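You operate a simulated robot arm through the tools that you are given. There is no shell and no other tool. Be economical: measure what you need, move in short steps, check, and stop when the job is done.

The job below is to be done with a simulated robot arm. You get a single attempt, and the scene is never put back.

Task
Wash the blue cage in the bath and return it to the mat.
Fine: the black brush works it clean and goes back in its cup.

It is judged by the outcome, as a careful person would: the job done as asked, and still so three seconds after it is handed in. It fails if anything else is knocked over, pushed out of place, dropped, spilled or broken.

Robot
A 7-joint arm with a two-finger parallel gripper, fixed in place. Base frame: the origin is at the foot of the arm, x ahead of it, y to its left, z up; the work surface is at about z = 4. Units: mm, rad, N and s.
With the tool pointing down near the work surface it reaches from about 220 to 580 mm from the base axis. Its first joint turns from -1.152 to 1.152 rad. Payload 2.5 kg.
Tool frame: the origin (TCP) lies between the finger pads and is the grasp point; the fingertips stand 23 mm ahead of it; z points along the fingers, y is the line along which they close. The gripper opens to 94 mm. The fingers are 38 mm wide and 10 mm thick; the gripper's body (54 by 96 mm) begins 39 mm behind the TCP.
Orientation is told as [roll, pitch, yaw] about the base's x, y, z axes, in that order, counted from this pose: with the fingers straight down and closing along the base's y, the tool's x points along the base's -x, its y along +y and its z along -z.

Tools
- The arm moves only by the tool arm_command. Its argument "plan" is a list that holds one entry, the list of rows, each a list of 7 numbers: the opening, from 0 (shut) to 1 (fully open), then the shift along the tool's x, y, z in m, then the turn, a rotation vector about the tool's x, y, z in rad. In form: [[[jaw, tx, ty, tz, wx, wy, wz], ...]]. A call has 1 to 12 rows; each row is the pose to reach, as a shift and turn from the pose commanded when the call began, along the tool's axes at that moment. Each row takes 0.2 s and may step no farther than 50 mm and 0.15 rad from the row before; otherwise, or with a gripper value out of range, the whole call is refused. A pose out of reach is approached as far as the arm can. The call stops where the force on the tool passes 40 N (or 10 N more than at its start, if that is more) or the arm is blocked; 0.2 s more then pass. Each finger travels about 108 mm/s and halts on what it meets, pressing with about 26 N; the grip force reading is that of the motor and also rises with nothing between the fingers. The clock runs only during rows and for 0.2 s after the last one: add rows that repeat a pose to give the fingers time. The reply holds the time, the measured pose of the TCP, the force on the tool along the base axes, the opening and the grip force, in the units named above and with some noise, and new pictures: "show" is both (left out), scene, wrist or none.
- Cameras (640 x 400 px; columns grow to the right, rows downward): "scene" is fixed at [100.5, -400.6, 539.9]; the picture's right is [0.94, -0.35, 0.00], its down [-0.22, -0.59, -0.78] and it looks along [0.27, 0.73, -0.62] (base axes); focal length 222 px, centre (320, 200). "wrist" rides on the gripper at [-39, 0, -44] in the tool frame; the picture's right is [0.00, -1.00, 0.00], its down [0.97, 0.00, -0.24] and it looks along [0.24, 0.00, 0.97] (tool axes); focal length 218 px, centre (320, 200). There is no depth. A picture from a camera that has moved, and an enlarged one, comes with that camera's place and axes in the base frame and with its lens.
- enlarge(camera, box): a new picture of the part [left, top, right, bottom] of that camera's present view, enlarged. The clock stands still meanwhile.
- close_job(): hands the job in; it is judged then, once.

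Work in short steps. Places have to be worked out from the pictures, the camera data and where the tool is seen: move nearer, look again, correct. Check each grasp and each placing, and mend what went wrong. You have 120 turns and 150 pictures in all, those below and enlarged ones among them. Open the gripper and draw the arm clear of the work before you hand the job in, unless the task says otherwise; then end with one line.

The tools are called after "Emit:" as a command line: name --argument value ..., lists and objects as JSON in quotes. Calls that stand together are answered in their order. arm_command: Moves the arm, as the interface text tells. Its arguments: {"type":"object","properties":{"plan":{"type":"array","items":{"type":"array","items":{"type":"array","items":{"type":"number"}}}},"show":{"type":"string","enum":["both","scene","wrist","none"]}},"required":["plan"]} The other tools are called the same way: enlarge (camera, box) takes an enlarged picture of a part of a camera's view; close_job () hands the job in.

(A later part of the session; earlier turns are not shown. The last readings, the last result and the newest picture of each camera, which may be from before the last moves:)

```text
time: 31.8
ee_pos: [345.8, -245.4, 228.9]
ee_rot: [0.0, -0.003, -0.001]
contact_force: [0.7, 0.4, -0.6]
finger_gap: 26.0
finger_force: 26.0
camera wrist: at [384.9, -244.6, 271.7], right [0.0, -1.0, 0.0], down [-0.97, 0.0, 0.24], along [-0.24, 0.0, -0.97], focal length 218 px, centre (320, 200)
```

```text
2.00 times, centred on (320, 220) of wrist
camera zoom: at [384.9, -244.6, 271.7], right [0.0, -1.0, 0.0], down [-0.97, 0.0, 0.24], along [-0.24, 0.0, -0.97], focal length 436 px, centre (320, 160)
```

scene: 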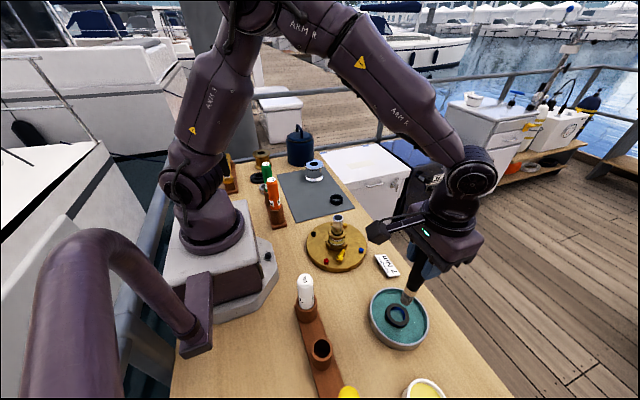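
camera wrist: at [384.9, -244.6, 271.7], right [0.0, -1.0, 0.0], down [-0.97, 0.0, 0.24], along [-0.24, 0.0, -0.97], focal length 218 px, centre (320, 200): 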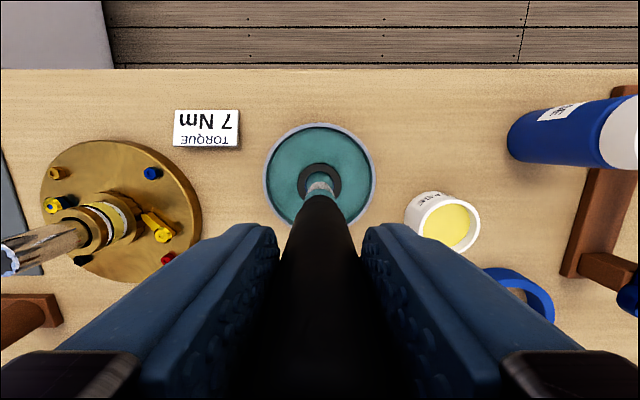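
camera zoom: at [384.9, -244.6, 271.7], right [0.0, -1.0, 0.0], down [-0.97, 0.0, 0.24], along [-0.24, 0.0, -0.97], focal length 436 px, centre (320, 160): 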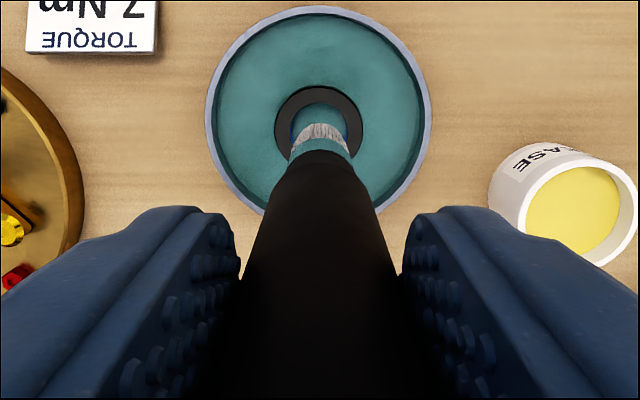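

Brush end is right above the ring; ring centre ≈ (347, -245), bristle Ø ≈ 20 mm. I move over the ring's far face (+19 mm x) and lower to just above it.

Emit:
arm_command --plan '[[[0, -0.019, -0.001, 0.02, 0, 0, 0], [0, -0.019, -0.001, 0.04, 0, 0, 0], [0, -0.019, -0.001, 0.055, 0, 0, 0], [0, -0.019, -0.001, 0.06, 0, 0, 0]]]'

Emit:
enlarge --camera "scene" --box '[360, 260, 440, 350]'

Emit:
enlarge --camera "wrist" --box '[240, 80, 400, 240]'

```text
time: 32.8
ee_pos: [365.0, -247.9, 170.1]
ee_rot: [0.0, -0.002, -0.001]
contact_force: [-4.9, 4.1, 21.4]
finger_gap: 25.8
finger_force: 25.9
camera wrist: at [404.0, -246.0, 213.1], right [0.0, -1.0, 0.0], down [-0.97, 0.0, 0.24], along [-0.24, 0.0, -0.97], focal length 218 px, centre (320, 200)
```

scene: 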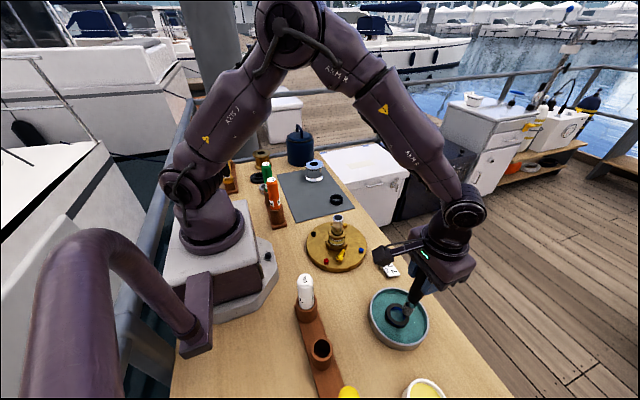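
wrist: 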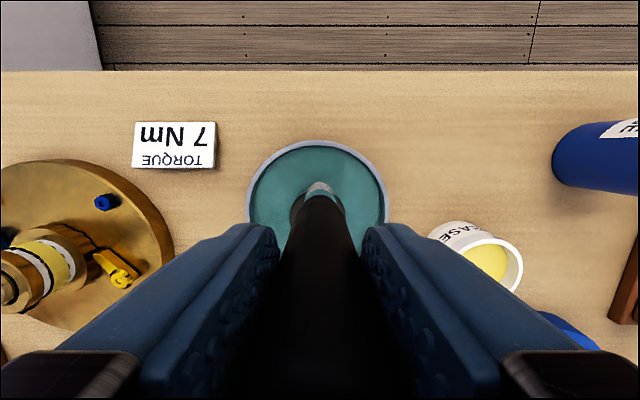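

```text
4.44 times, centred on (400, 305) of scene
camera zoom: at [100.4, -400.5, 540.0], right [0.94, -0.35, 0.0], down [-0.22, -0.59, -0.78], along [0.27, 0.73, -0.62], focal length 986 px, centre (-36, -267)
```

zoom: 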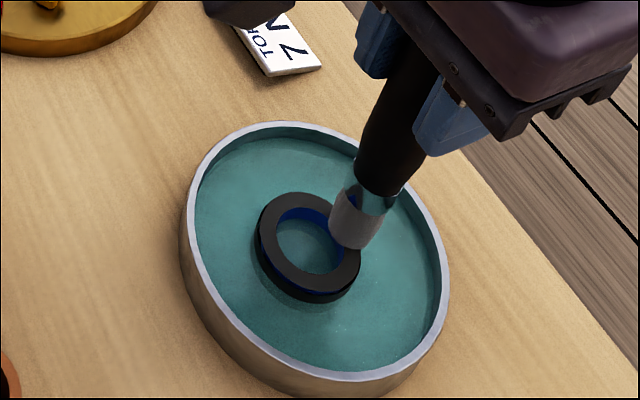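

```text
2.50 times, centred on (320, 160) of wrist
camera zoom: at [404.0, -246.0, 213.1], right [0.0, -1.0, 0.0], down [-0.97, 0.0, 0.24], along [-0.24, 0.0, -0.97], focal length 546 px, centre (320, 300)
```

zoom: 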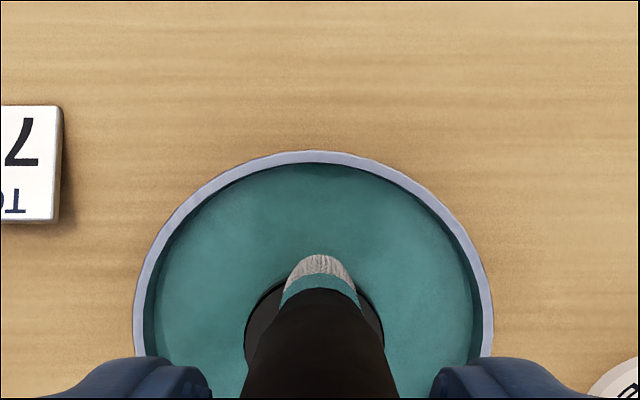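

Contact already at z=170 (21 N). I ease up 2 mm and read the force.

Emit:
arm_command --plan '[[[0, 0, 0, -0.002, 0, 0, 0], [0, 0, 0, -0.002, 0, 0, 0]]]' --show "none"

```text
time: 33.4
ee_pos: [364.0, -247.5, 170.4]
ee_rot: [0.0, -0.001, 0.0]
contact_force: [0.9, 0.8, 6.7]
finger_gap: 25.9
finger_force: 26.4
```

About 7 N now, a good scrubbing pressure. I trace one circle (radius 18 mm) around the ring face.

Emit:
arm_command --plan '[[[0, 0.0024, 0.009, 0, 0, 0, 0], [0, 0.009, 0.0156, 0, 0, 0, 0], [0, 0.018, 0.018, 0, 0, 0, 0], [0, 0.027, 0.0156, 0, 0, 0, 0], [0, 0.0336, 0.009, 0, 0, 0, 0], [0, 0.036, 0, 0, 0, 0, 0], [0, 0.0336, -0.009, 0, 0, 0, 0], [0, 0.027, -0.0156, 0, 0, 0, 0], [0, 0.018, -0.018, 0, 0, 0, 0], [0, 0.009, -0.0156, 0, 0, 0, 0], [0, 0.0024, -0.009, 0, 0, 0, 0], [0, 0, 0, 0, 0, 0, 0]]]'

Emit:
enlarge --camera "scene" --box '[360, 260, 440, 350]'

```text
time: 36.0
ee_pos: [365.8, -247.2, 169.2]
ee_rot: [0.0, 0.0, 0.0]
contact_force: [-0.2, -0.2, -0.7]
finger_gap: 25.9
finger_force: 25.7
camera wrist: at [404.4, -246.3, 213.4], right [0.0, -1.0, 0.0], down [-0.97, 0.0, 0.24], along [-0.24, 0.0, -0.97], focal length 218 px, centre (320, 200)
```

scene: 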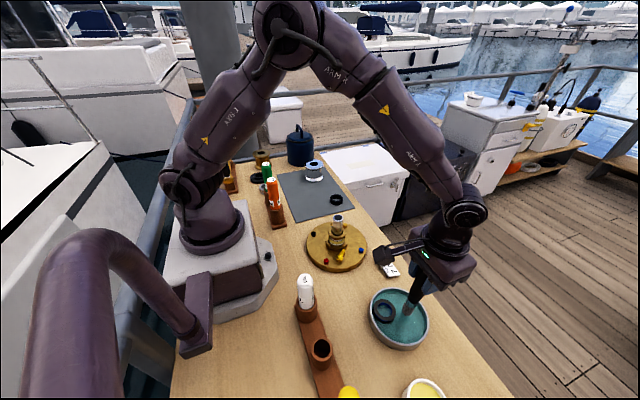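
wrist: 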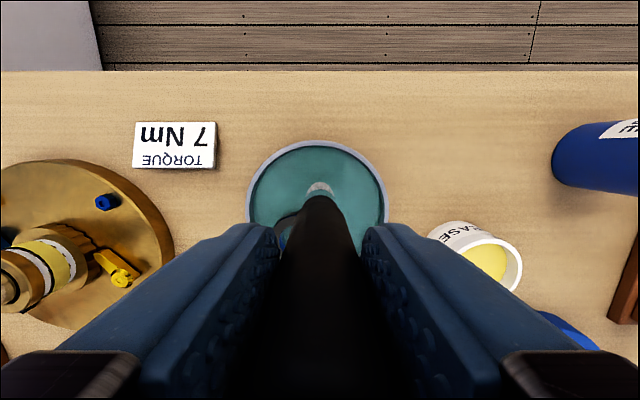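

```text
4.44 times, centred on (400, 305) of scene
camera zoom: at [100.5, -400.6, 539.9], right [0.94, -0.35, 0.0], down [-0.22, -0.59, -0.78], along [0.27, 0.73, -0.62], focal length 986 px, centre (-36, -267)
```

zoom: 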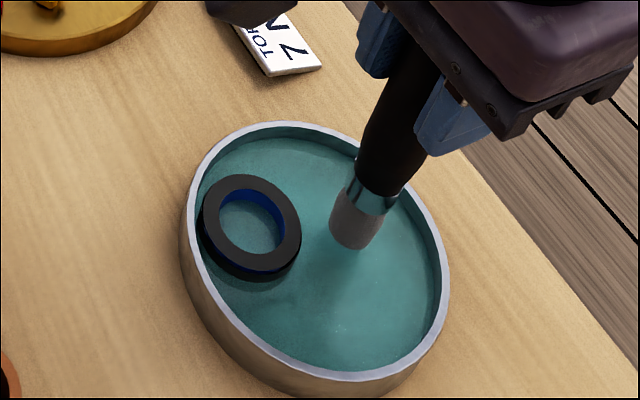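

The brush pushed the ring toward the wall at the -x,+y side, and it isn't clean yet. I lift the brush and back off toward -x to see precisely where the ring is.

Emit:
arm_command --plan '[[[0, 0, 0, -0.02, 0, 0, 0], [0, 0, 0, -0.045, 0, 0, 0], [0, 0.03, 0.005, -0.055, 0, 0, 0], [0, 0.065, 0.012, -0.055, 0, 0, 0], [0, 0.085, 0.015, -0.055, 0, 0, 0]]]'

Emit:
enlarge --camera "wrist" --box '[240, 60, 400, 220]'

Emit:
enlarge --camera "scene" --box '[360, 270, 440, 350]'

```text
time: 37.2
ee_pos: [280.3, -232.4, 225.8]
ee_rot: [0.0, -0.001, 0.002]
contact_force: [0.1, -0.7, 0.6]
finger_gap: 25.9
finger_force: 25.8
camera wrist: at [320.1, -231.3, 267.9], right [0.0, -1.0, 0.0], down [-0.97, 0.0, 0.24], along [-0.24, 0.0, -0.97], focal length 218 px, centre (320, 200)
```

scene: 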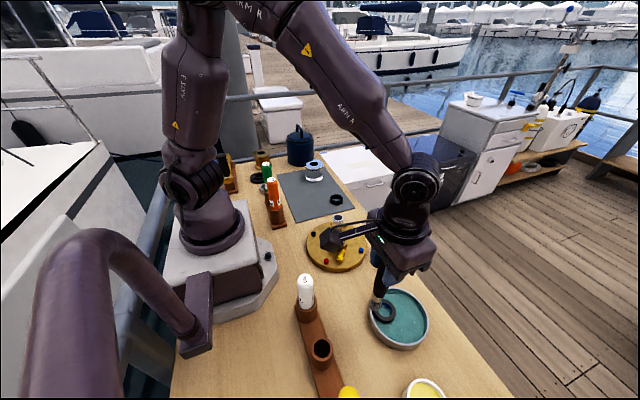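
wrist: 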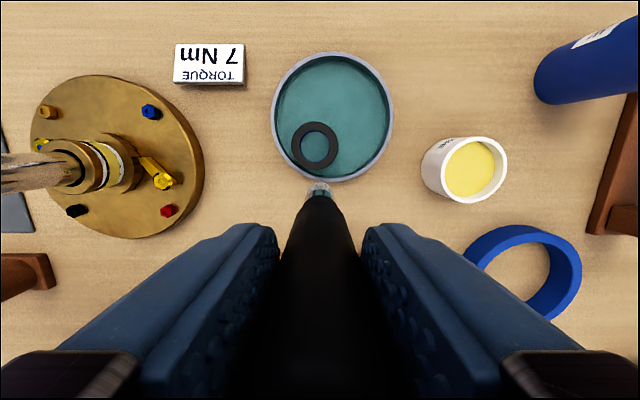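

```text
2.50 times, centred on (320, 140) of wrist
camera zoom: at [320.1, -231.3, 267.9], right [0.0, -1.0, 0.0], down [-0.97, 0.0, 0.24], along [-0.24, 0.0, -0.97], focal length 546 px, centre (320, 350)
```

zoom: 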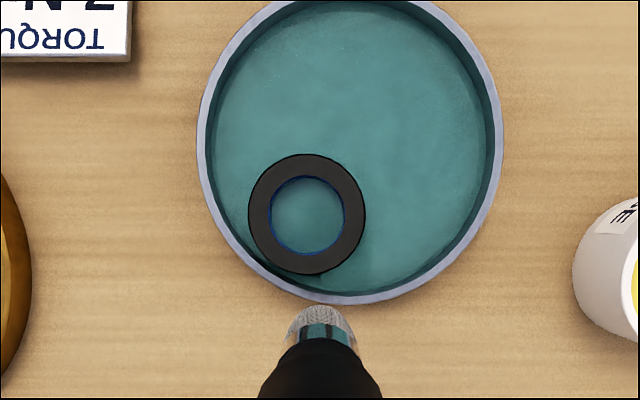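

```text
5.00 times, centred on (400, 310) of scene
camera zoom: at [100.5, -400.6, 539.9], right [0.94, -0.35, 0.0], down [-0.22, -0.59, -0.78], along [0.27, 0.73, -0.62], focal length 1109 px, centre (-80, -350)
```

zoom: 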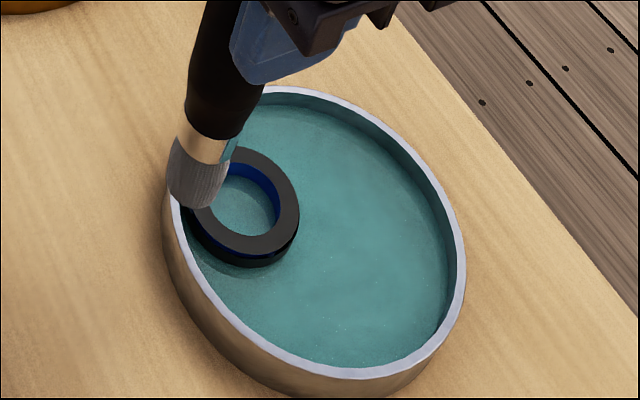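

Ring sits against the wall at about (320, -226), bore ~31 mm. I'll put the 20 mm bristle head into the bore: shift +40 x, +5.5 y, then lower to just above the ring top.

Emit:
arm_command --plan '[[[0, -0.02, 0.003, 0, 0, 0, 0], [0, -0.04, 0.0055, 0.005, 0, 0, 0], [0, -0.04, 0.0055, 0.025, 0, 0, 0], [0, -0.04, 0.0055, 0.042, 0, 0, 0], [0, -0.04, 0.0055, 0.047, 0, 0, 0]]]' --show "none"

Emit:
enlarge --camera "scene" --box '[360, 270, 440, 350]'

Emit:
enlarge --camera "wrist" --box '[240, 100, 400, 260]'

```text
time: 38.4
ee_pos: [321.3, -227.2, 178.7]
ee_rot: [-0.001, 0.001, -0.001]
contact_force: [0.4, 0.0, -0.4]
finger_gap: 26.0
finger_force: 25.6
```

```text
5.00 times, centred on (400, 310) of scene
camera zoom: at [100.5, -400.6, 539.9], right [0.94, -0.35, 0.0], down [-0.22, -0.59, -0.78], along [0.27, 0.73, -0.62], focal length 1109 px, centre (-80, -350)
```

zoom: 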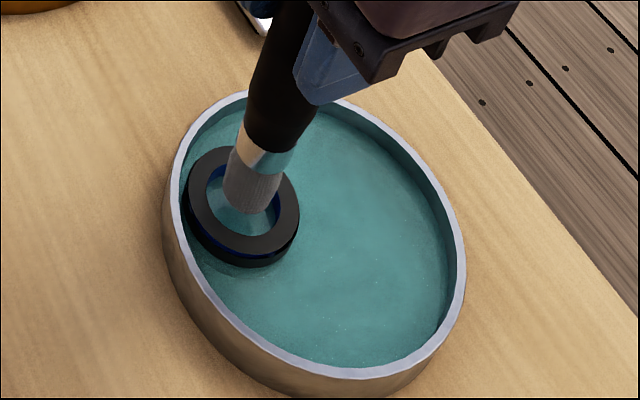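

```text
2.50 times, centred on (320, 180) of wrist
camera zoom: at [359.9, -225.7, 221.0], right [0.0, -1.0, 0.0], down [-0.97, 0.0, 0.24], along [-0.24, 0.0, -0.97], focal length 546 px, centre (320, 250)
```

zoom: 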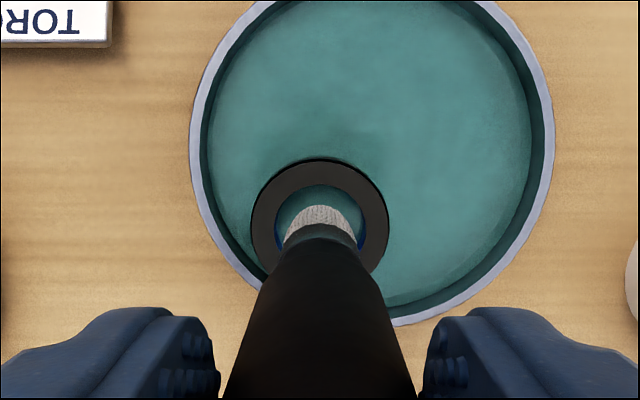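

The bristles line up with the bore. I lower in small steps to about z=156.

Emit:
arm_command --plan '[[[0, 0, 0, 0.005, 0, 0, 0], [0, 0, 0, 0.01, 0, 0, 0], [0, 0, 0, 0.015, 0, 0, 0], [0, 0, 0, 0.02, 0, 0, 0], [0, 0, 0, 0.023, 0, 0, 0]]]' --show "none"

Emit:
enlarge --camera "scene" --box '[360, 270, 440, 350]'

```text
time: 39.6
ee_pos: [320.5, -227.2, 155.3]
ee_rot: [0.002, -0.001, 0.002]
contact_force: [0.2, -0.1, -1.6]
finger_gap: 26.0
finger_force: 25.9
```

```text
5.00 times, centred on (400, 310) of scene
camera zoom: at [100.5, -400.6, 539.9], right [0.94, -0.35, 0.0], down [-0.22, -0.59, -0.78], along [0.27, 0.73, -0.62], focal length 1109 px, centre (-80, -350)
```

zoom: 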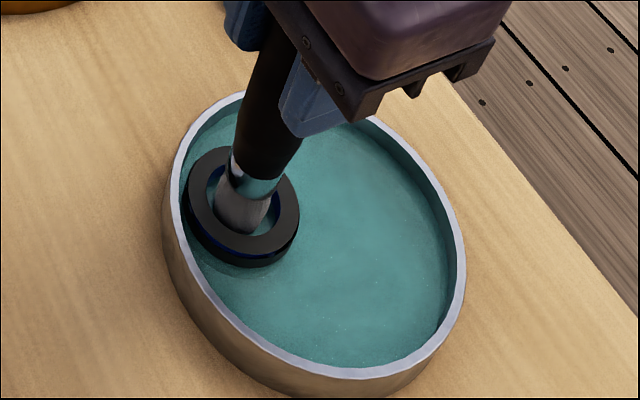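

The bristles are in the bore without contact force. I scrub with two 7 mm-radius circles.

Emit:
arm_command --plan '[[[0, 0.007, 0, 0, 0, 0, 0], [0, 0.0035, 0.0061, 0, 0, 0, 0], [0, -0.0035, 0.0061, 0, 0, 0, 0], [0, -0.007, 0, 0, 0, 0, 0], [0, -0.0035, -0.0061, 0, 0, 0, 0], [0, 0.0035, -0.0061, 0, 0, 0, 0], [0, 0.007, 0, 0, 0, 0, 0], [0, 0.0035, 0.0061, 0, 0, 0, 0], [0, -0.0035, 0.0061, 0, 0, 0, 0], [0, -0.007, 0, 0, 0, 0, 0], [0, -0.0035, -0.0061, 0, 0, 0, 0], [0, 0, 0, 0, 0, 0, 0]]]' --show "none"

Emit:
enlarge --camera "scene" --box '[360, 270, 440, 350]'

```text
time: 42.2
ee_pos: [320.3, -226.9, 154.8]
ee_rot: [-0.001, -0.001, 0.0]
contact_force: [-0.4, 1.1, -0.1]
finger_gap: 25.9
finger_force: 26.0
```

```text
5.00 times, centred on (400, 310) of scene
camera zoom: at [100.5, -400.6, 539.9], right [0.94, -0.35, 0.0], down [-0.22, -0.59, -0.78], along [0.27, 0.73, -0.62], focal length 1109 px, centre (-80, -350)
```

zoom: 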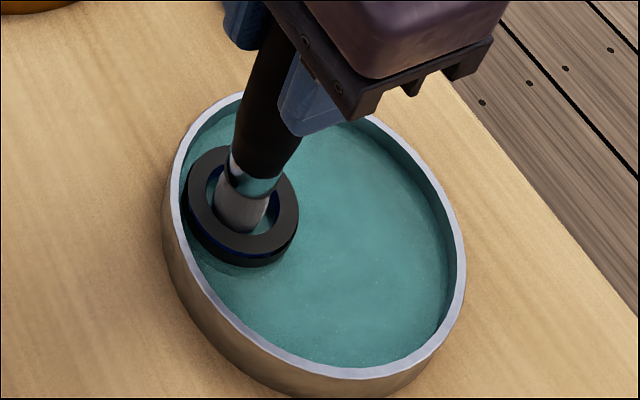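

No movement or change yet, so the brush was not really rubbing. I use a wider circle (12 mm) centred away from the wall, so the bristles drag on the bore.

Emit:
arm_command --plan '[[[0, -0.006, -0.008, 0, 0, 0, 0], [0, -0.018, -0.0184, 0, 0, 0, 0], [0, -0.024, -0.008, 0, 0, 0, 0], [0, -0.018, 0.0024, 0, 0, 0, 0], [0, -0.006, 0.0024, 0, 0, 0, 0], [0, 0, -0.008, 0, 0, 0, 0], [0, -0.006, -0.0184, 0, 0, 0, 0], [0, -0.018, -0.0184, 0, 0, 0, 0], [0, -0.024, -0.008, 0, 0, 0, 0], [0, -0.018, 0.0024, 0, 0, 0, 0], [0, -0.006, 0.0024, 0, 0, 0, 0], [0, 0, -0.008, 0, 0, 0, 0]]]' --show "none"

Emit:
enlarge --camera "scene" --box '[360, 270, 440, 350]'

```text
time: 44.8
ee_pos: [321.5, -235.5, 155.3]
ee_rot: [-0.001, 0.0, -0.001]
contact_force: [-0.4, 0.7, -0.7]
finger_gap: 26.1
finger_force: 26.0
```

```text
5.00 times, centred on (400, 310) of scene
camera zoom: at [100.5, -400.6, 539.9], right [0.94, -0.35, 0.0], down [-0.22, -0.59, -0.78], along [0.27, 0.73, -0.62], focal length 1109 px, centre (-80, -350)
```

zoom: 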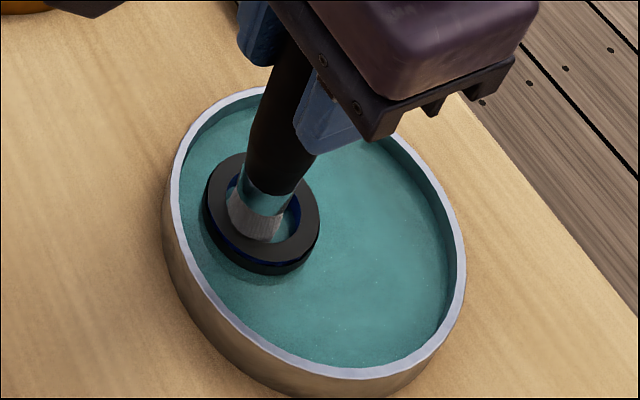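

The ring is being dragged around. I check its colour in the wrist view before deciding how to go on.

Emit:
enlarge --camera "wrist" --box '[260, 120, 380, 240]'

```text
3.33 times, centred on (320, 180) of wrist
camera zoom: at [360.3, -233.2, 198.5], right [0.0, -1.0, 0.0], down [-0.97, 0.0, 0.24], along [-0.24, 0.0, -0.97], focal length 728 px, centre (320, 267)
```

zoom: 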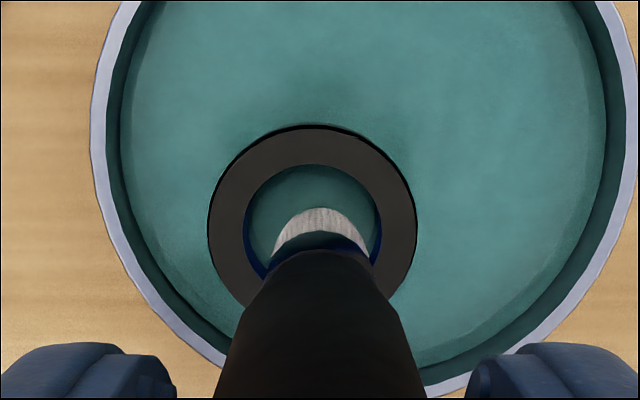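

The face is still grimy brown-black. I'll scrub the face with a very light touch so the ring doesn't get carried along: lift out, move over the face's +x side (348, -231.5) and come down to light contact.

Emit:
arm_command --plan '[[[0, 0, 0, -0.01, 0, 0, 0], [0, 0, 0, -0.022, 0, 0, 0], [0, -0.013, 0.002, -0.024, 0, 0, 0], [0, -0.0273, 0.0041, -0.024, 0, 0, 0], [0, -0.0273, 0.0041, -0.018, 0, 0, 0], [0, -0.0273, 0.0041, -0.0158, 0, 0, 0]]]' --show "none"

Emit:
enlarge --camera "scene" --box '[360, 270, 440, 350]'

```text
time: 46.2
ee_pos: [347.8, -230.0, 170.2]
ee_rot: [0.0, 0.001, 0.0]
contact_force: [0.4, -0.2, 0.2]
finger_gap: 25.7
finger_force: 25.9
```

```text
5.00 times, centred on (400, 310) of scene
camera zoom: at [100.5, -400.6, 539.9], right [0.94, -0.35, 0.0], down [-0.22, -0.59, -0.78], along [0.27, 0.73, -0.62], focal length 1109 px, centre (-80, -350)
```

zoom: 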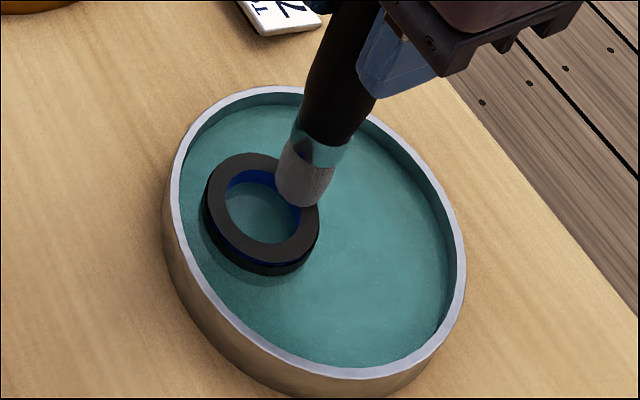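

Light/no contact and the tip is over the face. One light circle (radius 16 mm) about 0.7 mm lower.

Emit:
arm_command --plan '[[[0, 0.003, 0, 0.0008, 0, 0, 0], [0, 0.0051, 0.008, 0.0008, 0, 0, 0], [0, 0.011, 0.0139, 0.0008, 0, 0, 0], [0, 0.019, 0.016, 0.0008, 0, 0, 0], [0, 0.027, 0.0139, 0.0008, 0, 0, 0], [0, 0.0329, 0.008, 0.0008, 0, 0, 0], [0, 0.035, 0, 0.0008, 0, 0, 0], [0, 0.0329, -0.008, 0.0008, 0, 0, 0], [0, 0.027, -0.0139, 0.0008, 0, 0, 0], [0, 0.019, -0.016, 0.0008, 0, 0, 0], [0, 0.011, -0.0139, 0.0008, 0, 0, 0], [0, 0.0051, -0.008, 0.0008, 0, 0, 0]]]' --show "none"

Emit:
enlarge --camera "scene" --box '[360, 270, 440, 350]'

```text
time: 48.8
ee_pos: [342.9, -238.6, 168.9]
ee_rot: [-0.003, 0.0, 0.001]
contact_force: [-0.4, -2.5, 6.2]
finger_gap: 25.9
finger_force: 26.1
```

```text
5.00 times, centred on (400, 310) of scene
camera zoom: at [100.5, -400.6, 539.9], right [0.94, -0.35, 0.0], down [-0.22, -0.59, -0.78], along [0.27, 0.73, -0.62], focal length 1109 px, centre (-80, -350)
```

zoom: 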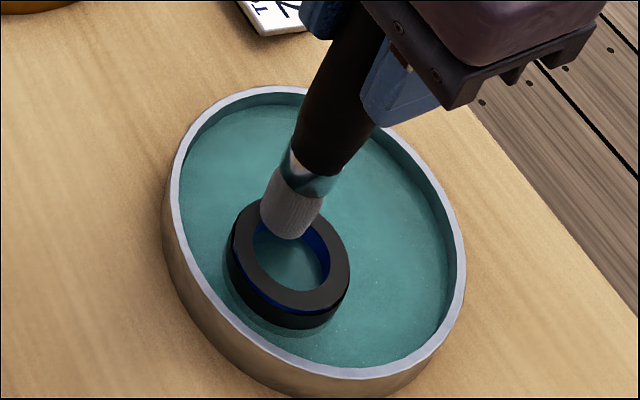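

The ring followed part of the way but was rubbed with ~6 N. I take a tight close-up to see if grime is fading.

Emit:
enlarge --camera "scene" --box '[384, 290, 412, 318]'

```text
14.29 times, centred on (398, 304) of scene
camera zoom: at [100.5, -400.6, 539.9], right [0.94, -0.35, 0.0], down [-0.22, -0.59, -0.78], along [0.27, 0.73, -0.62], focal length 3169 px, centre (-794, -1286)
```

zoom: 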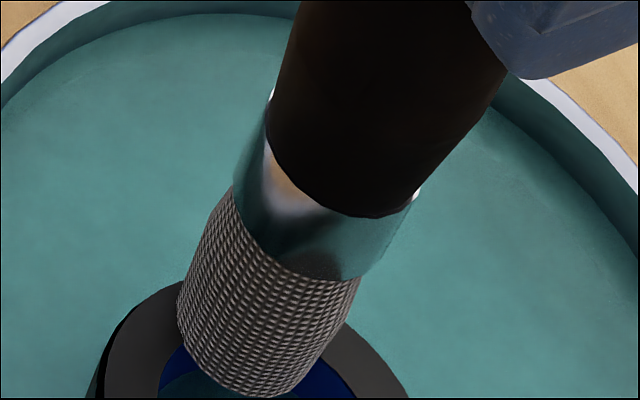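

Emit:
enlarge --camera "scene" --box '[376, 308, 412, 338]'

```text
13.33 times, centred on (394, 323) of scene
camera zoom: at [100.5, -400.6, 539.9], right [0.94, -0.35, 0.0], down [-0.22, -0.59, -0.78], along [0.27, 0.73, -0.62], focal length 2958 px, centre (-667, -1440)
```

zoom: 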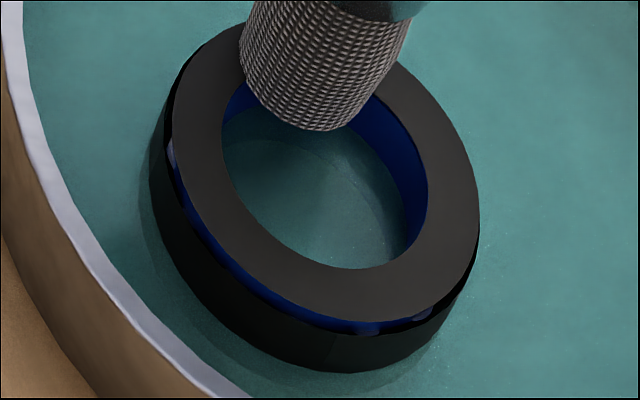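

The grime looks like a dark skin on face and outside, unchanged so far. I lift and back off to re-measure the ring before longer scrubbing inside the bore with bristles deeper in the liquid.

Emit:
arm_command --plan '[[[0, 0, 0, -0.015, 0, 0, 0], [0, 0.01, -0.003, -0.04, 0, 0, 0], [0, 0.045, -0.006, -0.05, 0, 0, 0], [0, 0.055, -0.01, -0.05, 0, 0, 0]]]' --show "none"

Emit:
enlarge --camera "wrist" --box '[240, 60, 400, 220]'

```text
time: 49.8
ee_pos: [286.9, -248.9, 218.5]
ee_rot: [0.0, -0.001, 0.0]
contact_force: [0.2, -0.5, -1.5]
finger_gap: 26.0
finger_force: 26.5
```

```text
2.50 times, centred on (320, 140) of wrist
camera zoom: at [326.1, -247.5, 262.3], right [0.0, -1.0, 0.0], down [-0.97, 0.0, 0.24], along [-0.24, 0.0, -0.97], focal length 546 px, centre (320, 350)
```

zoom: 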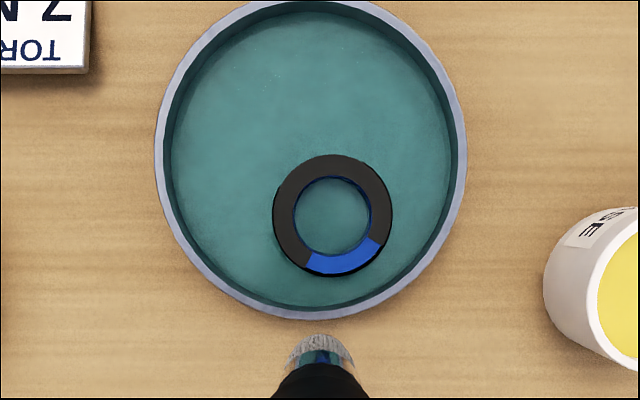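

Excellent: one sector of the face has turned clean blue, so pressed rubbing on the face works sector by sector. Ring centre ≈ (327, -254.5). Next I scrub the +y side sector with short strokes at ~6 N, then lift.

Emit:
arm_command --plan '[[[0, -0.02, 0.008, 0.01, 0, 0, 0], [0, -0.039, 0.014, 0.025, 0, 0, 0], [0, -0.039, 0.014, 0.045, 0, 0, 0], [0, -0.039, 0.014, 0.0501, 0, 0, 0], [0, -0.044, 0.014, 0.0501, 0, 0, 0], [0, -0.034, 0.014, 0.0501, 0, 0, 0], [0, -0.044, 0.014, 0.0501, 0, 0, 0], [0, -0.034, 0.014, 0.0501, 0, 0, 0], [0, -0.039, 0.014, 0.0501, 0, 0, 0], [0, -0.039, 0.014, 0.035, 0, 0, 0], [0, -0.02, 0.007, 0.005, 0, 0, 0], [0, 0, 0, 0, 0, 0, 0]]]' --show "none"

Emit:
enlarge --camera "wrist" --box '[240, 60, 400, 220]'

```text
time: 52.4
ee_pos: [286.9, -248.0, 221.2]
ee_rot: [0.002, 0.0, 0.0]
contact_force: [-0.7, 0.9, -1.0]
finger_gap: 26.0
finger_force: 26.1
```

```text
2.50 times, centred on (320, 140) of wrist
camera zoom: at [325.4, -245.9, 264.0], right [0.0, -1.0, 0.0], down [-0.97, 0.0, 0.24], along [-0.24, 0.0, -0.97], focal length 546 px, centre (320, 350)
```

zoom: 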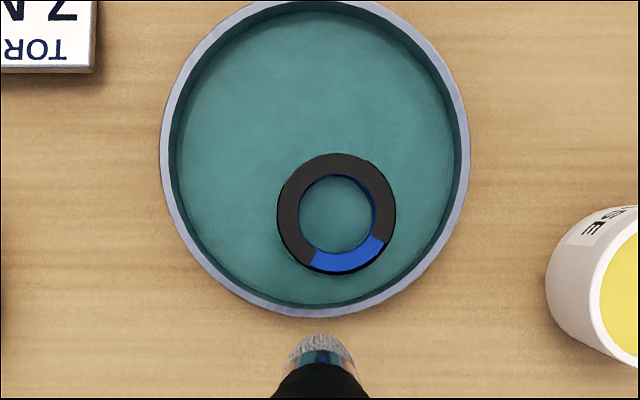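

The ring barely moved and nothing changed there — likely too light. I go again slightly lower and end the call in contact to read the force.

Emit:
arm_command --plan '[[[0, -0.02, 0.007, 0.01, 0, 0, 0], [0, -0.039, 0.013, 0.025, 0, 0, 0], [0, -0.039, 0.013, 0.045, 0, 0, 0], [0, -0.039, 0.013, 0.0505, 0, 0, 0], [0, -0.045, 0.013, 0.0505, 0, 0, 0], [0, -0.033, 0.013, 0.0505, 0, 0, 0], [0, -0.045, 0.013, 0.0505, 0, 0, 0], [0, -0.033, 0.013, 0.0505, 0, 0, 0], [0, -0.039, 0.013, 0.0505, 0, 0, 0]]]' --show "none"

Emit:
enlarge --camera "scene" --box '[370, 290, 430, 340]'

```text
time: 54.4
ee_pos: [325.6, -236.1, 169.9]
ee_rot: [0.0, 0.0, 0.0]
contact_force: [0.6, 0.0, -1.0]
finger_gap: 25.9
finger_force: 25.5
```

```text
8.00 times, centred on (400, 315) of scene
camera zoom: at [100.5, -400.6, 539.9], right [0.94, -0.35, 0.0], down [-0.22, -0.59, -0.78], along [0.27, 0.73, -0.62], focal length 1775 px, centre (-320, -720)
```

zoom: 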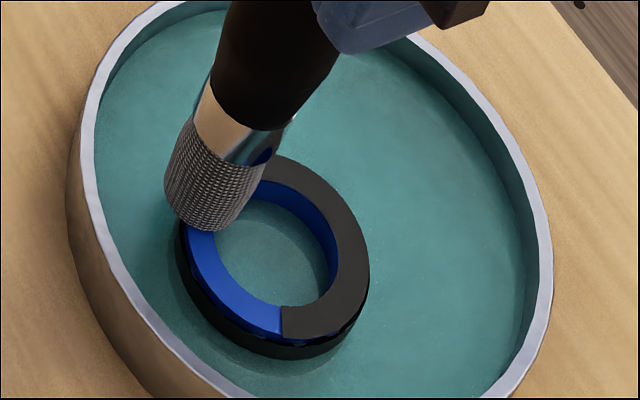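

No force at all — the brush has probably slid up slightly in the grip. I lower another 1 mm and read.

Emit:
arm_command --plan '[[[0, 0, 0, 0.0005, 0, 0, 0], [0, 0, 0, 0.001, 0, 0, 0]]]' --show "none"

```text
time: 55.0
ee_pos: [327.1, -236.3, 168.6]
ee_rot: [0.0, -0.001, -0.001]
contact_force: [-2.6, 2.0, 13.5]
finger_gap: 25.8
finger_force: 25.7
```

13 N now. I ease 0.4 mm and rub with ±6 mm strokes here.

Emit:
arm_command --plan '[[[0, 0, 0, -0.0004, 0, 0, 0], [0, -0.006, 0, -0.0004, 0, 0, 0], [0, 0.006, 0, -0.0004, 0, 0, 0], [0, -0.006, 0, -0.0004, 0, 0, 0], [0, 0.006, 0, -0.0004, 0, 0, 0], [0, -0.006, 0, -0.0004, 0, 0, 0], [0, 0.006, 0, -0.0004, 0, 0, 0], [0, 0, 0, -0.0004, 0, 0, 0]]]' --show "none"

Emit:
enlarge --camera "scene" --box '[370, 290, 430, 340]'

```text
time: 56.8
ee_pos: [325.0, -235.0, 167.8]
ee_rot: [0.001, 0.005, -0.001]
contact_force: [-4.5, 0.5, 16.1]
finger_gap: 25.8
finger_force: 26.1
```

```text
8.00 times, centred on (400, 315) of scene
camera zoom: at [100.4, -400.6, 539.9], right [0.94, -0.35, 0.0], down [-0.22, -0.59, -0.78], along [0.27, 0.73, -0.62], focal length 1775 px, centre (-320, -720)
```

zoom: 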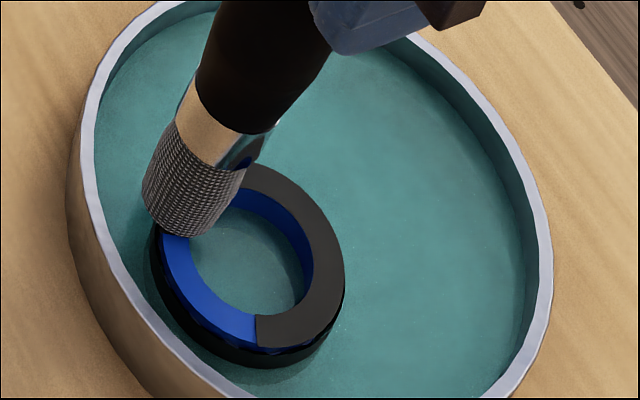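

The ring shifted to the -x wall. I ease 0.5 mm and repeat the strokes, now with the wall helping to hold it.

Emit:
arm_command --plan '[[[0, -0.006, 0, -0.0005, 0, 0, 0], [0, 0.006, 0, -0.0005, 0, 0, 0], [0, -0.006, 0, -0.0005, 0, 0, 0], [0, 0.006, 0, -0.0005, 0, 0, 0], [0, -0.006, 0, -0.0005, 0, 0, 0], [0, 0.006, 0, -0.0005, 0, 0, 0], [0, -0.006, 0, -0.0005, 0, 0, 0], [0, 0.006, 0, -0.0005, 0, 0, 0], [0, 0, 0, -0.0005, 0, 0, 0]]]' --show "none"

Emit:
enlarge --camera "scene" --box '[370, 290, 430, 340]'

```text
time: 58.8
ee_pos: [326.8, -236.3, 168.0]
ee_rot: [0.0, 0.001, 0.0]
contact_force: [0.0, -0.4, -0.3]
finger_gap: 25.9
finger_force: 25.5
```

```text
8.00 times, centred on (400, 315) of scene
camera zoom: at [100.5, -400.6, 539.9], right [0.94, -0.35, 0.0], down [-0.22, -0.59, -0.78], along [0.27, 0.73, -0.62], focal length 1775 px, centre (-320, -720)
```

zoom: 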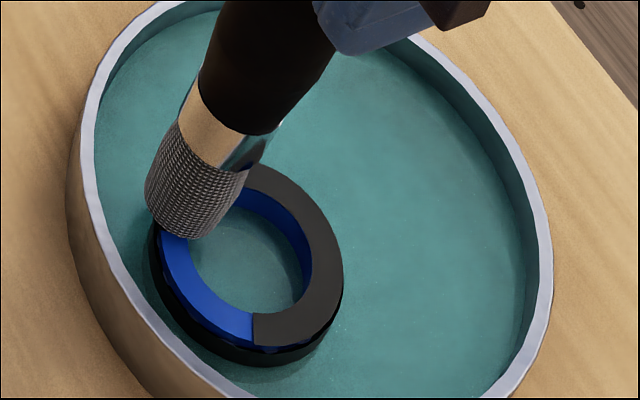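

The brush yields in the grip when pressed, so force decays. I lift and look at the face.

Emit:
arm_command --plan '[[[0, 0, 0, -0.02, 0, 0, 0], [0, 0.015, -0.005, -0.045, 0, 0, 0], [0, 0.045, -0.014, -0.052, 0, 0, 0]]]' --show "none"

Emit:
enlarge --camera "wrist" --box '[240, 60, 400, 220]'

```text
time: 59.6
ee_pos: [282.5, -248.8, 223.2]
ee_rot: [0.001, 0.0, 0.0]
contact_force: [-0.1, 1.1, -1.2]
finger_gap: 25.5
finger_force: 25.7
```

```text
2.50 times, centred on (320, 140) of wrist
camera zoom: at [320.6, -247.8, 266.3], right [0.0, -1.0, 0.0], down [-0.97, 0.0, 0.24], along [-0.24, 0.0, -0.97], focal length 546 px, centre (320, 350)
```

zoom: 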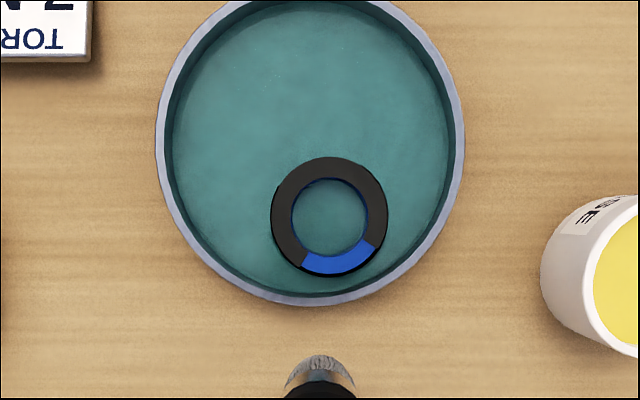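

No change — and I notice the brush tip has swung toward -x in the grip (≈7° tilt, tip ~16 mm off), since x-strokes rotate it about the finger line. I tilt the tool by -0.12 rad about its y to make the brush vertical again, and check.

Emit:
arm_command --plan '[[[0, 0, 0, 0, 0, -0.06, 0], [0, 0, 0, 0, 0, -0.12, 0]]]'

Emit:
enlarge --camera "scene" --box '[350, 230, 430, 330]'

```text
time: 60.2
ee_pos: [281.7, -250.3, 222.5]
ee_rot: [-0.002, -0.12, -0.001]
contact_force: [0.2, -0.8, -0.6]
finger_gap: 25.6
finger_force: 25.8
camera wrist: at [315.4, -248.7, 269.7], right [0.0, -1.0, 0.0], down [-0.99, 0.0, 0.12], along [-0.12, 0.0, -0.99], focal length 218 px, centre (320, 200)
```

scene: 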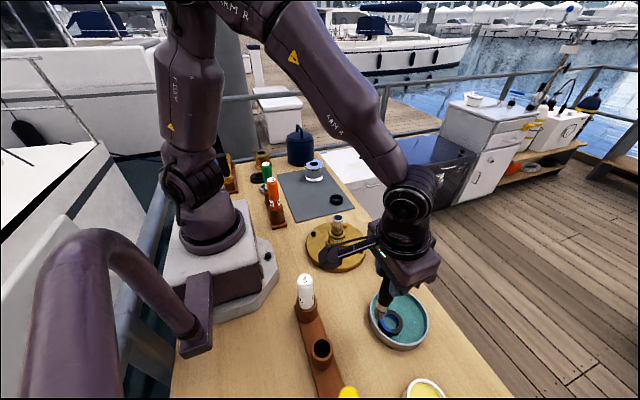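
wrist: 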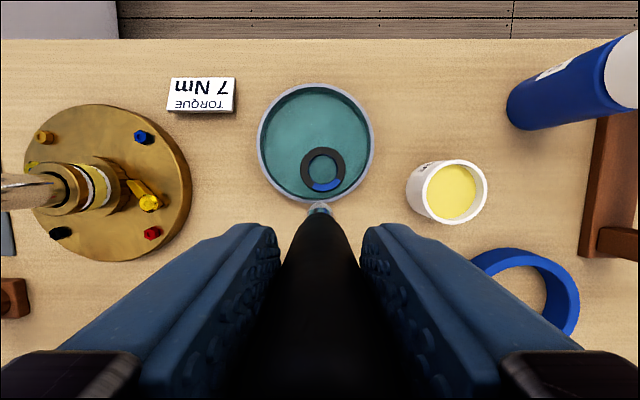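

```text
4.00 times, centred on (390, 280) of scene
camera zoom: at [100.5, -400.6, 539.9], right [0.94, -0.35, 0.0], down [-0.22, -0.59, -0.78], along [0.27, 0.73, -0.62], focal length 887 px, centre (40, -120)
```

zoom: 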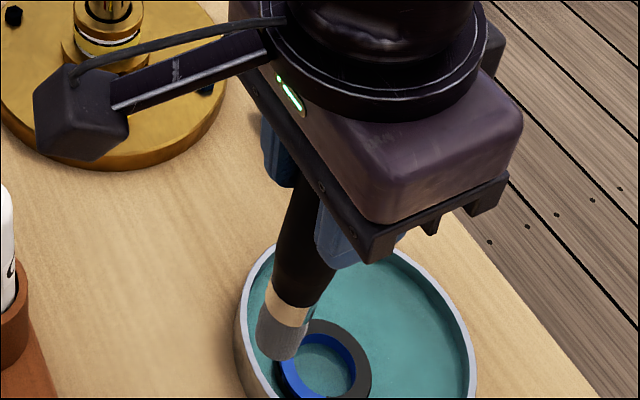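

Brush is vertical again, tip under the TCP. Ring now at ≈(319, -254). I go to the +x side of the face and lower until light contact; from now on I'll stroke along y only (the direction the fingers hold rigidly).

Emit:
arm_command --plan '[[[0, -0.02, 0.004, 0.01, 0, 0, 0], [0, -0.045, 0.0085, 0.03, 0, 0, 0], [0, -0.0488, 0.0085, 0.0517, 0, 0, 0], [0, -0.0479, 0.0085, 0.0577, 0, 0, 0], [0, -0.0479, 0.0085, 0.0587, 0, 0, 0]]]' --show "none"

Emit:
enlarge --camera "scene" --box '[370, 290, 430, 340]'

```text
time: 61.4
ee_pos: [335.2, -241.9, 168.9]
ee_rot: [0.0, -0.118, 0.001]
contact_force: [-0.2, -0.3, 0.0]
finger_gap: 25.7
finger_force: 25.6
```

```text
8.00 times, centred on (400, 315) of scene
camera zoom: at [100.5, -400.6, 539.9], right [0.94, -0.35, 0.0], down [-0.22, -0.59, -0.78], along [0.27, 0.73, -0.62], focal length 1775 px, centre (-320, -720)
```

zoom: 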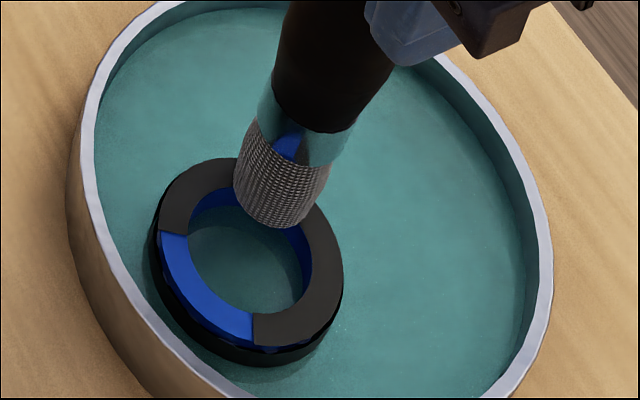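

Tip sits over the +x/+y part of the face. I lower 0.8 mm and stroke 24 mm toward -y.

Emit:
arm_command --plan '[[[0, 0, 0, 0.0005, 0, 0, 0], [0, 0, 0, 0.001, 0, 0, 0], [0, 0, -0.006, 0.001, 0, 0, 0], [0, 0, -0.012, 0.001, 0, 0, 0], [0, 0, -0.018, 0.001, 0, 0, 0], [0, 0, -0.024, 0.001, 0, 0, 0]]]' --show "none"

Emit:
enlarge --camera "scene" --box '[370, 290, 430, 340]'

```text
time: 62.8
ee_pos: [335.8, -265.4, 168.3]
ee_rot: [-0.002, -0.12, -0.002]
contact_force: [1.1, 2.8, 6.3]
finger_gap: 25.9
finger_force: 26.1
```

```text
8.00 times, centred on (400, 315) of scene
camera zoom: at [100.5, -400.6, 539.9], right [0.94, -0.35, 0.0], down [-0.22, -0.59, -0.78], along [0.27, 0.73, -0.62], focal length 1775 px, centre (-320, -720)
```

zoom: 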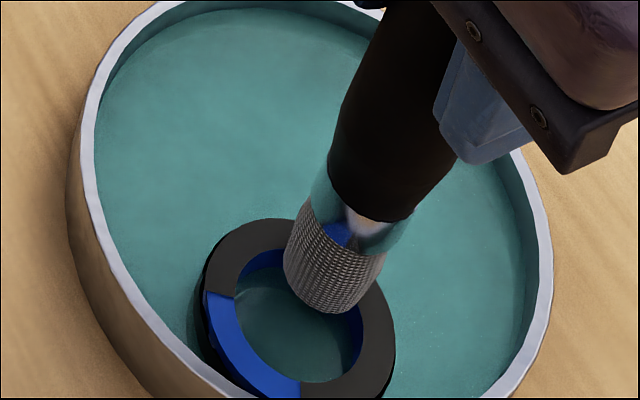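

The ring rode along (≈6 N, no slip). I continue 14 mm to pin it on the wall, then do lift-and-return strokes against it.

Emit:
arm_command --plan '[[[0, 0, -0.007, 0, 0, 0, 0], [0, 0, -0.014, 0, 0, 0, 0], [0, 0, -0.014, -0.006, 0, 0, 0], [0, 0, 0.008, -0.006, 0, 0, 0], [0, 0, 0.008, 0, 0, 0, 0], [0, 0, -0.004, 0, 0, 0, 0], [0, 0, -0.014, 0, 0, 0, 0], [0, 0, -0.014, -0.006, 0, 0, 0], [0, 0, 0.008, -0.006, 0, 0, 0], [0, 0, 0.008, 0, 0, 0, 0], [0, 0, -0.004, 0, 0, 0, 0], [0, 0, -0.014, 0, 0, 0, 0]]]' --show "none"

Emit:
enlarge --camera "scene" --box '[370, 300, 430, 350]'

```text
time: 65.4
ee_pos: [336.2, -279.8, 168.1]
ee_rot: [-0.001, -0.121, 0.0]
contact_force: [0.0, 0.0, -0.8]
finger_gap: 25.7
finger_force: 26.1
```

```text
8.00 times, centred on (400, 325) of scene
camera zoom: at [100.5, -400.6, 539.9], right [0.94, -0.35, 0.0], down [-0.22, -0.59, -0.78], along [0.27, 0.73, -0.62], focal length 1775 px, centre (-320, -800)
```

zoom: 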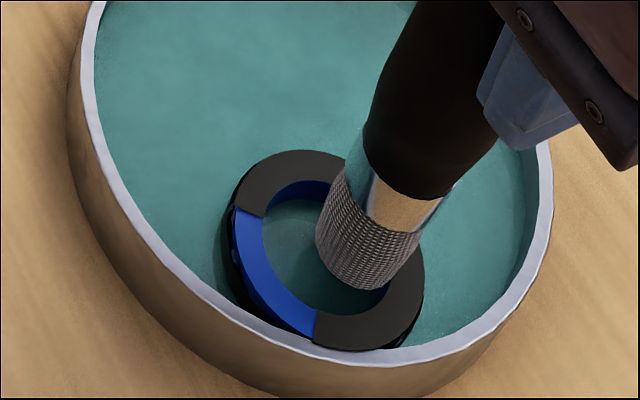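

The tip had dropped into the bore (no force); ring is pinned at the wall around (329, -275). I do pressed y-strokes on its +x side (x≈347), lifting on return.

Emit:
arm_command --plan '[[[0, 0, 0, -0.008, 0, 0, 0], [0, -0.0104, 0.018, -0.006, 0, 0, 0], [0, -0.0104, 0.018, 0.0019, 0, 0, 0], [0, -0.0104, 0.006, 0.0019, 0, 0, 0], [0, -0.0104, -0.006, 0.0019, 0, 0, 0], [0, -0.0104, -0.006, -0.005, 0, 0, 0], [0, -0.0104, 0.018, -0.005, 0, 0, 0], [0, -0.0104, 0.018, 0.0022, 0, 0, 0], [0, -0.0104, 0.006, 0.0022, 0, 0, 0], [0, -0.0104, -0.004, 0.0022, 0, 0, 0]]]' --show "none"

Emit:
enlarge --camera "scene" --box '[370, 300, 430, 350]'

```text
time: 67.6
ee_pos: [348.2, -282.4, 166.5]
ee_rot: [0.0, -0.119, 0.0]
contact_force: [0.3, -0.4, -0.4]
finger_gap: 25.8
finger_force: 25.6
```

```text
8.00 times, centred on (400, 325) of scene
camera zoom: at [100.5, -400.6, 539.9], right [0.94, -0.35, 0.0], down [-0.22, -0.59, -0.78], along [0.27, 0.73, -0.62], focal length 1775 px, centre (-320, -800)
```

zoom: 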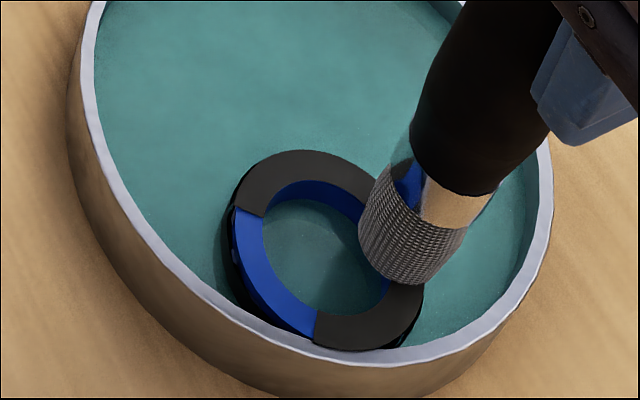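

No contact yet at this height; the brush has crept up in the grip. I lower by small steps to find contact.

Emit:
arm_command --plan '[[[0, 0, 0.008, 0, 0, 0, 0], [0, 0, 0.008, 0.0007, 0, 0, 0], [0, 0, 0.008, 0.0014, 0, 0, 0]]]' --show "none"

```text
time: 68.4
ee_pos: [348.1, -275.7, 167.5]
ee_rot: [-0.002, -0.121, 0.0]
contact_force: [-5.1, 3.2, 21.9]
finger_gap: 25.8
finger_force: 26.0
```

22 N here. I ease 0.6 mm and make pressed strokes toward the wall with lifted returns.

Emit:
arm_command --plan '[[[0, 0, 0, -0.0006, 0, 0, 0], [0, 0, -0.006, -0.0006, 0, 0, 0], [0, 0, -0.012, -0.0006, 0, 0, 0], [0, 0, -0.012, -0.005, 0, 0, 0], [0, 0, 0.01, -0.005, 0, 0, 0], [0, 0, 0.01, -0.0003, 0, 0, 0], [0, 0, 0, -0.0003, 0, 0, 0], [0, 0, -0.01, -0.0003, 0, 0, 0], [0, 0, -0.01, -0.02, 0, 0, 0]]]' --show "none"

Emit:
enlarge --camera "scene" --box '[370, 300, 430, 350]'

```text
time: 70.4
ee_pos: [343.5, -284.3, 187.0]
ee_rot: [0.0, -0.121, 0.0]
contact_force: [0.7, 0.1, -0.5]
finger_gap: 25.5
finger_force: 25.8
```

```text
8.00 times, centred on (400, 325) of scene
camera zoom: at [100.5, -400.6, 539.9], right [0.94, -0.35, 0.0], down [-0.22, -0.59, -0.78], along [0.27, 0.73, -0.62], focal length 1775 px, centre (-320, -800)
```

zoom: 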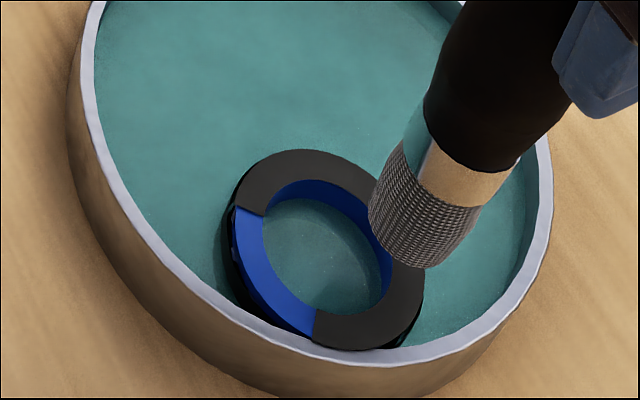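

No change though the brush slipped over it a little. I check the brush tilt and ring position from the wrist camera.

Emit:
enlarge --camera "wrist" --box '[240, 100, 400, 260]'

```text
2.50 times, centred on (320, 180) of wrist
camera zoom: at [377.5, -283.3, 234.3], right [0.0, -1.0, 0.0], down [-0.99, 0.0, 0.12], along [-0.12, 0.0, -0.99], focal length 546 px, centre (320, 250)
```

zoom: 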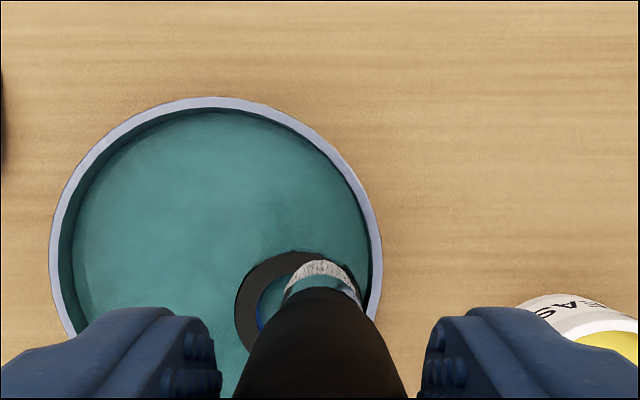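

Brush nearly vertical (tip ~3 mm toward -x). Ring ≈ 15 mm toward -x and 8 mm toward +y of the TCP. I insert the bristles in the bore for longer rubbing.

Emit:
arm_command --plan '[[[0, 0.0124, 0.0084, -0.0015, 0, 0, 0], [0, 0.0138, 0.0084, 0.0104, 0, 0, 0], [0, 0.015, 0.0084, 0.0203, 0, 0, 0], [0, 0.016, 0.0084, 0.0283, 0, 0, 0], [0, 0.0165, 0.0084, 0.0323, 0, 0, 0]]]' --show "none"

Emit:
enlarge --camera "scene" --box '[370, 300, 430, 350]'

```text
time: 71.6
ee_pos: [332.2, -276.7, 149.8]
ee_rot: [0.0, -0.12, 0.0]
contact_force: [0.2, 0.2, -0.7]
finger_gap: 25.4
finger_force: 25.6
```

```text
8.00 times, centred on (400, 325) of scene
camera zoom: at [100.5, -400.6, 539.9], right [0.94, -0.35, 0.0], down [-0.22, -0.59, -0.78], along [0.27, 0.73, -0.62], focal length 1775 px, centre (-320, -800)
```

zoom: 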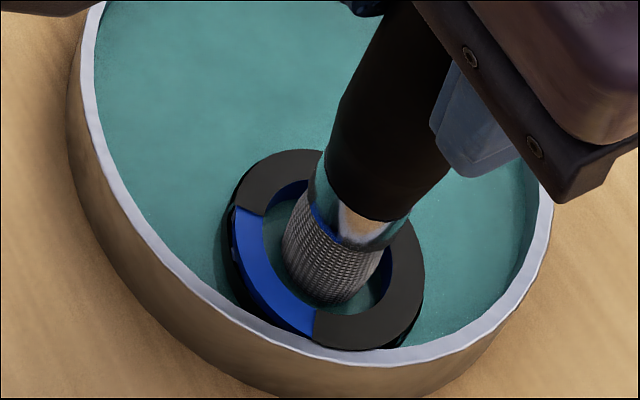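

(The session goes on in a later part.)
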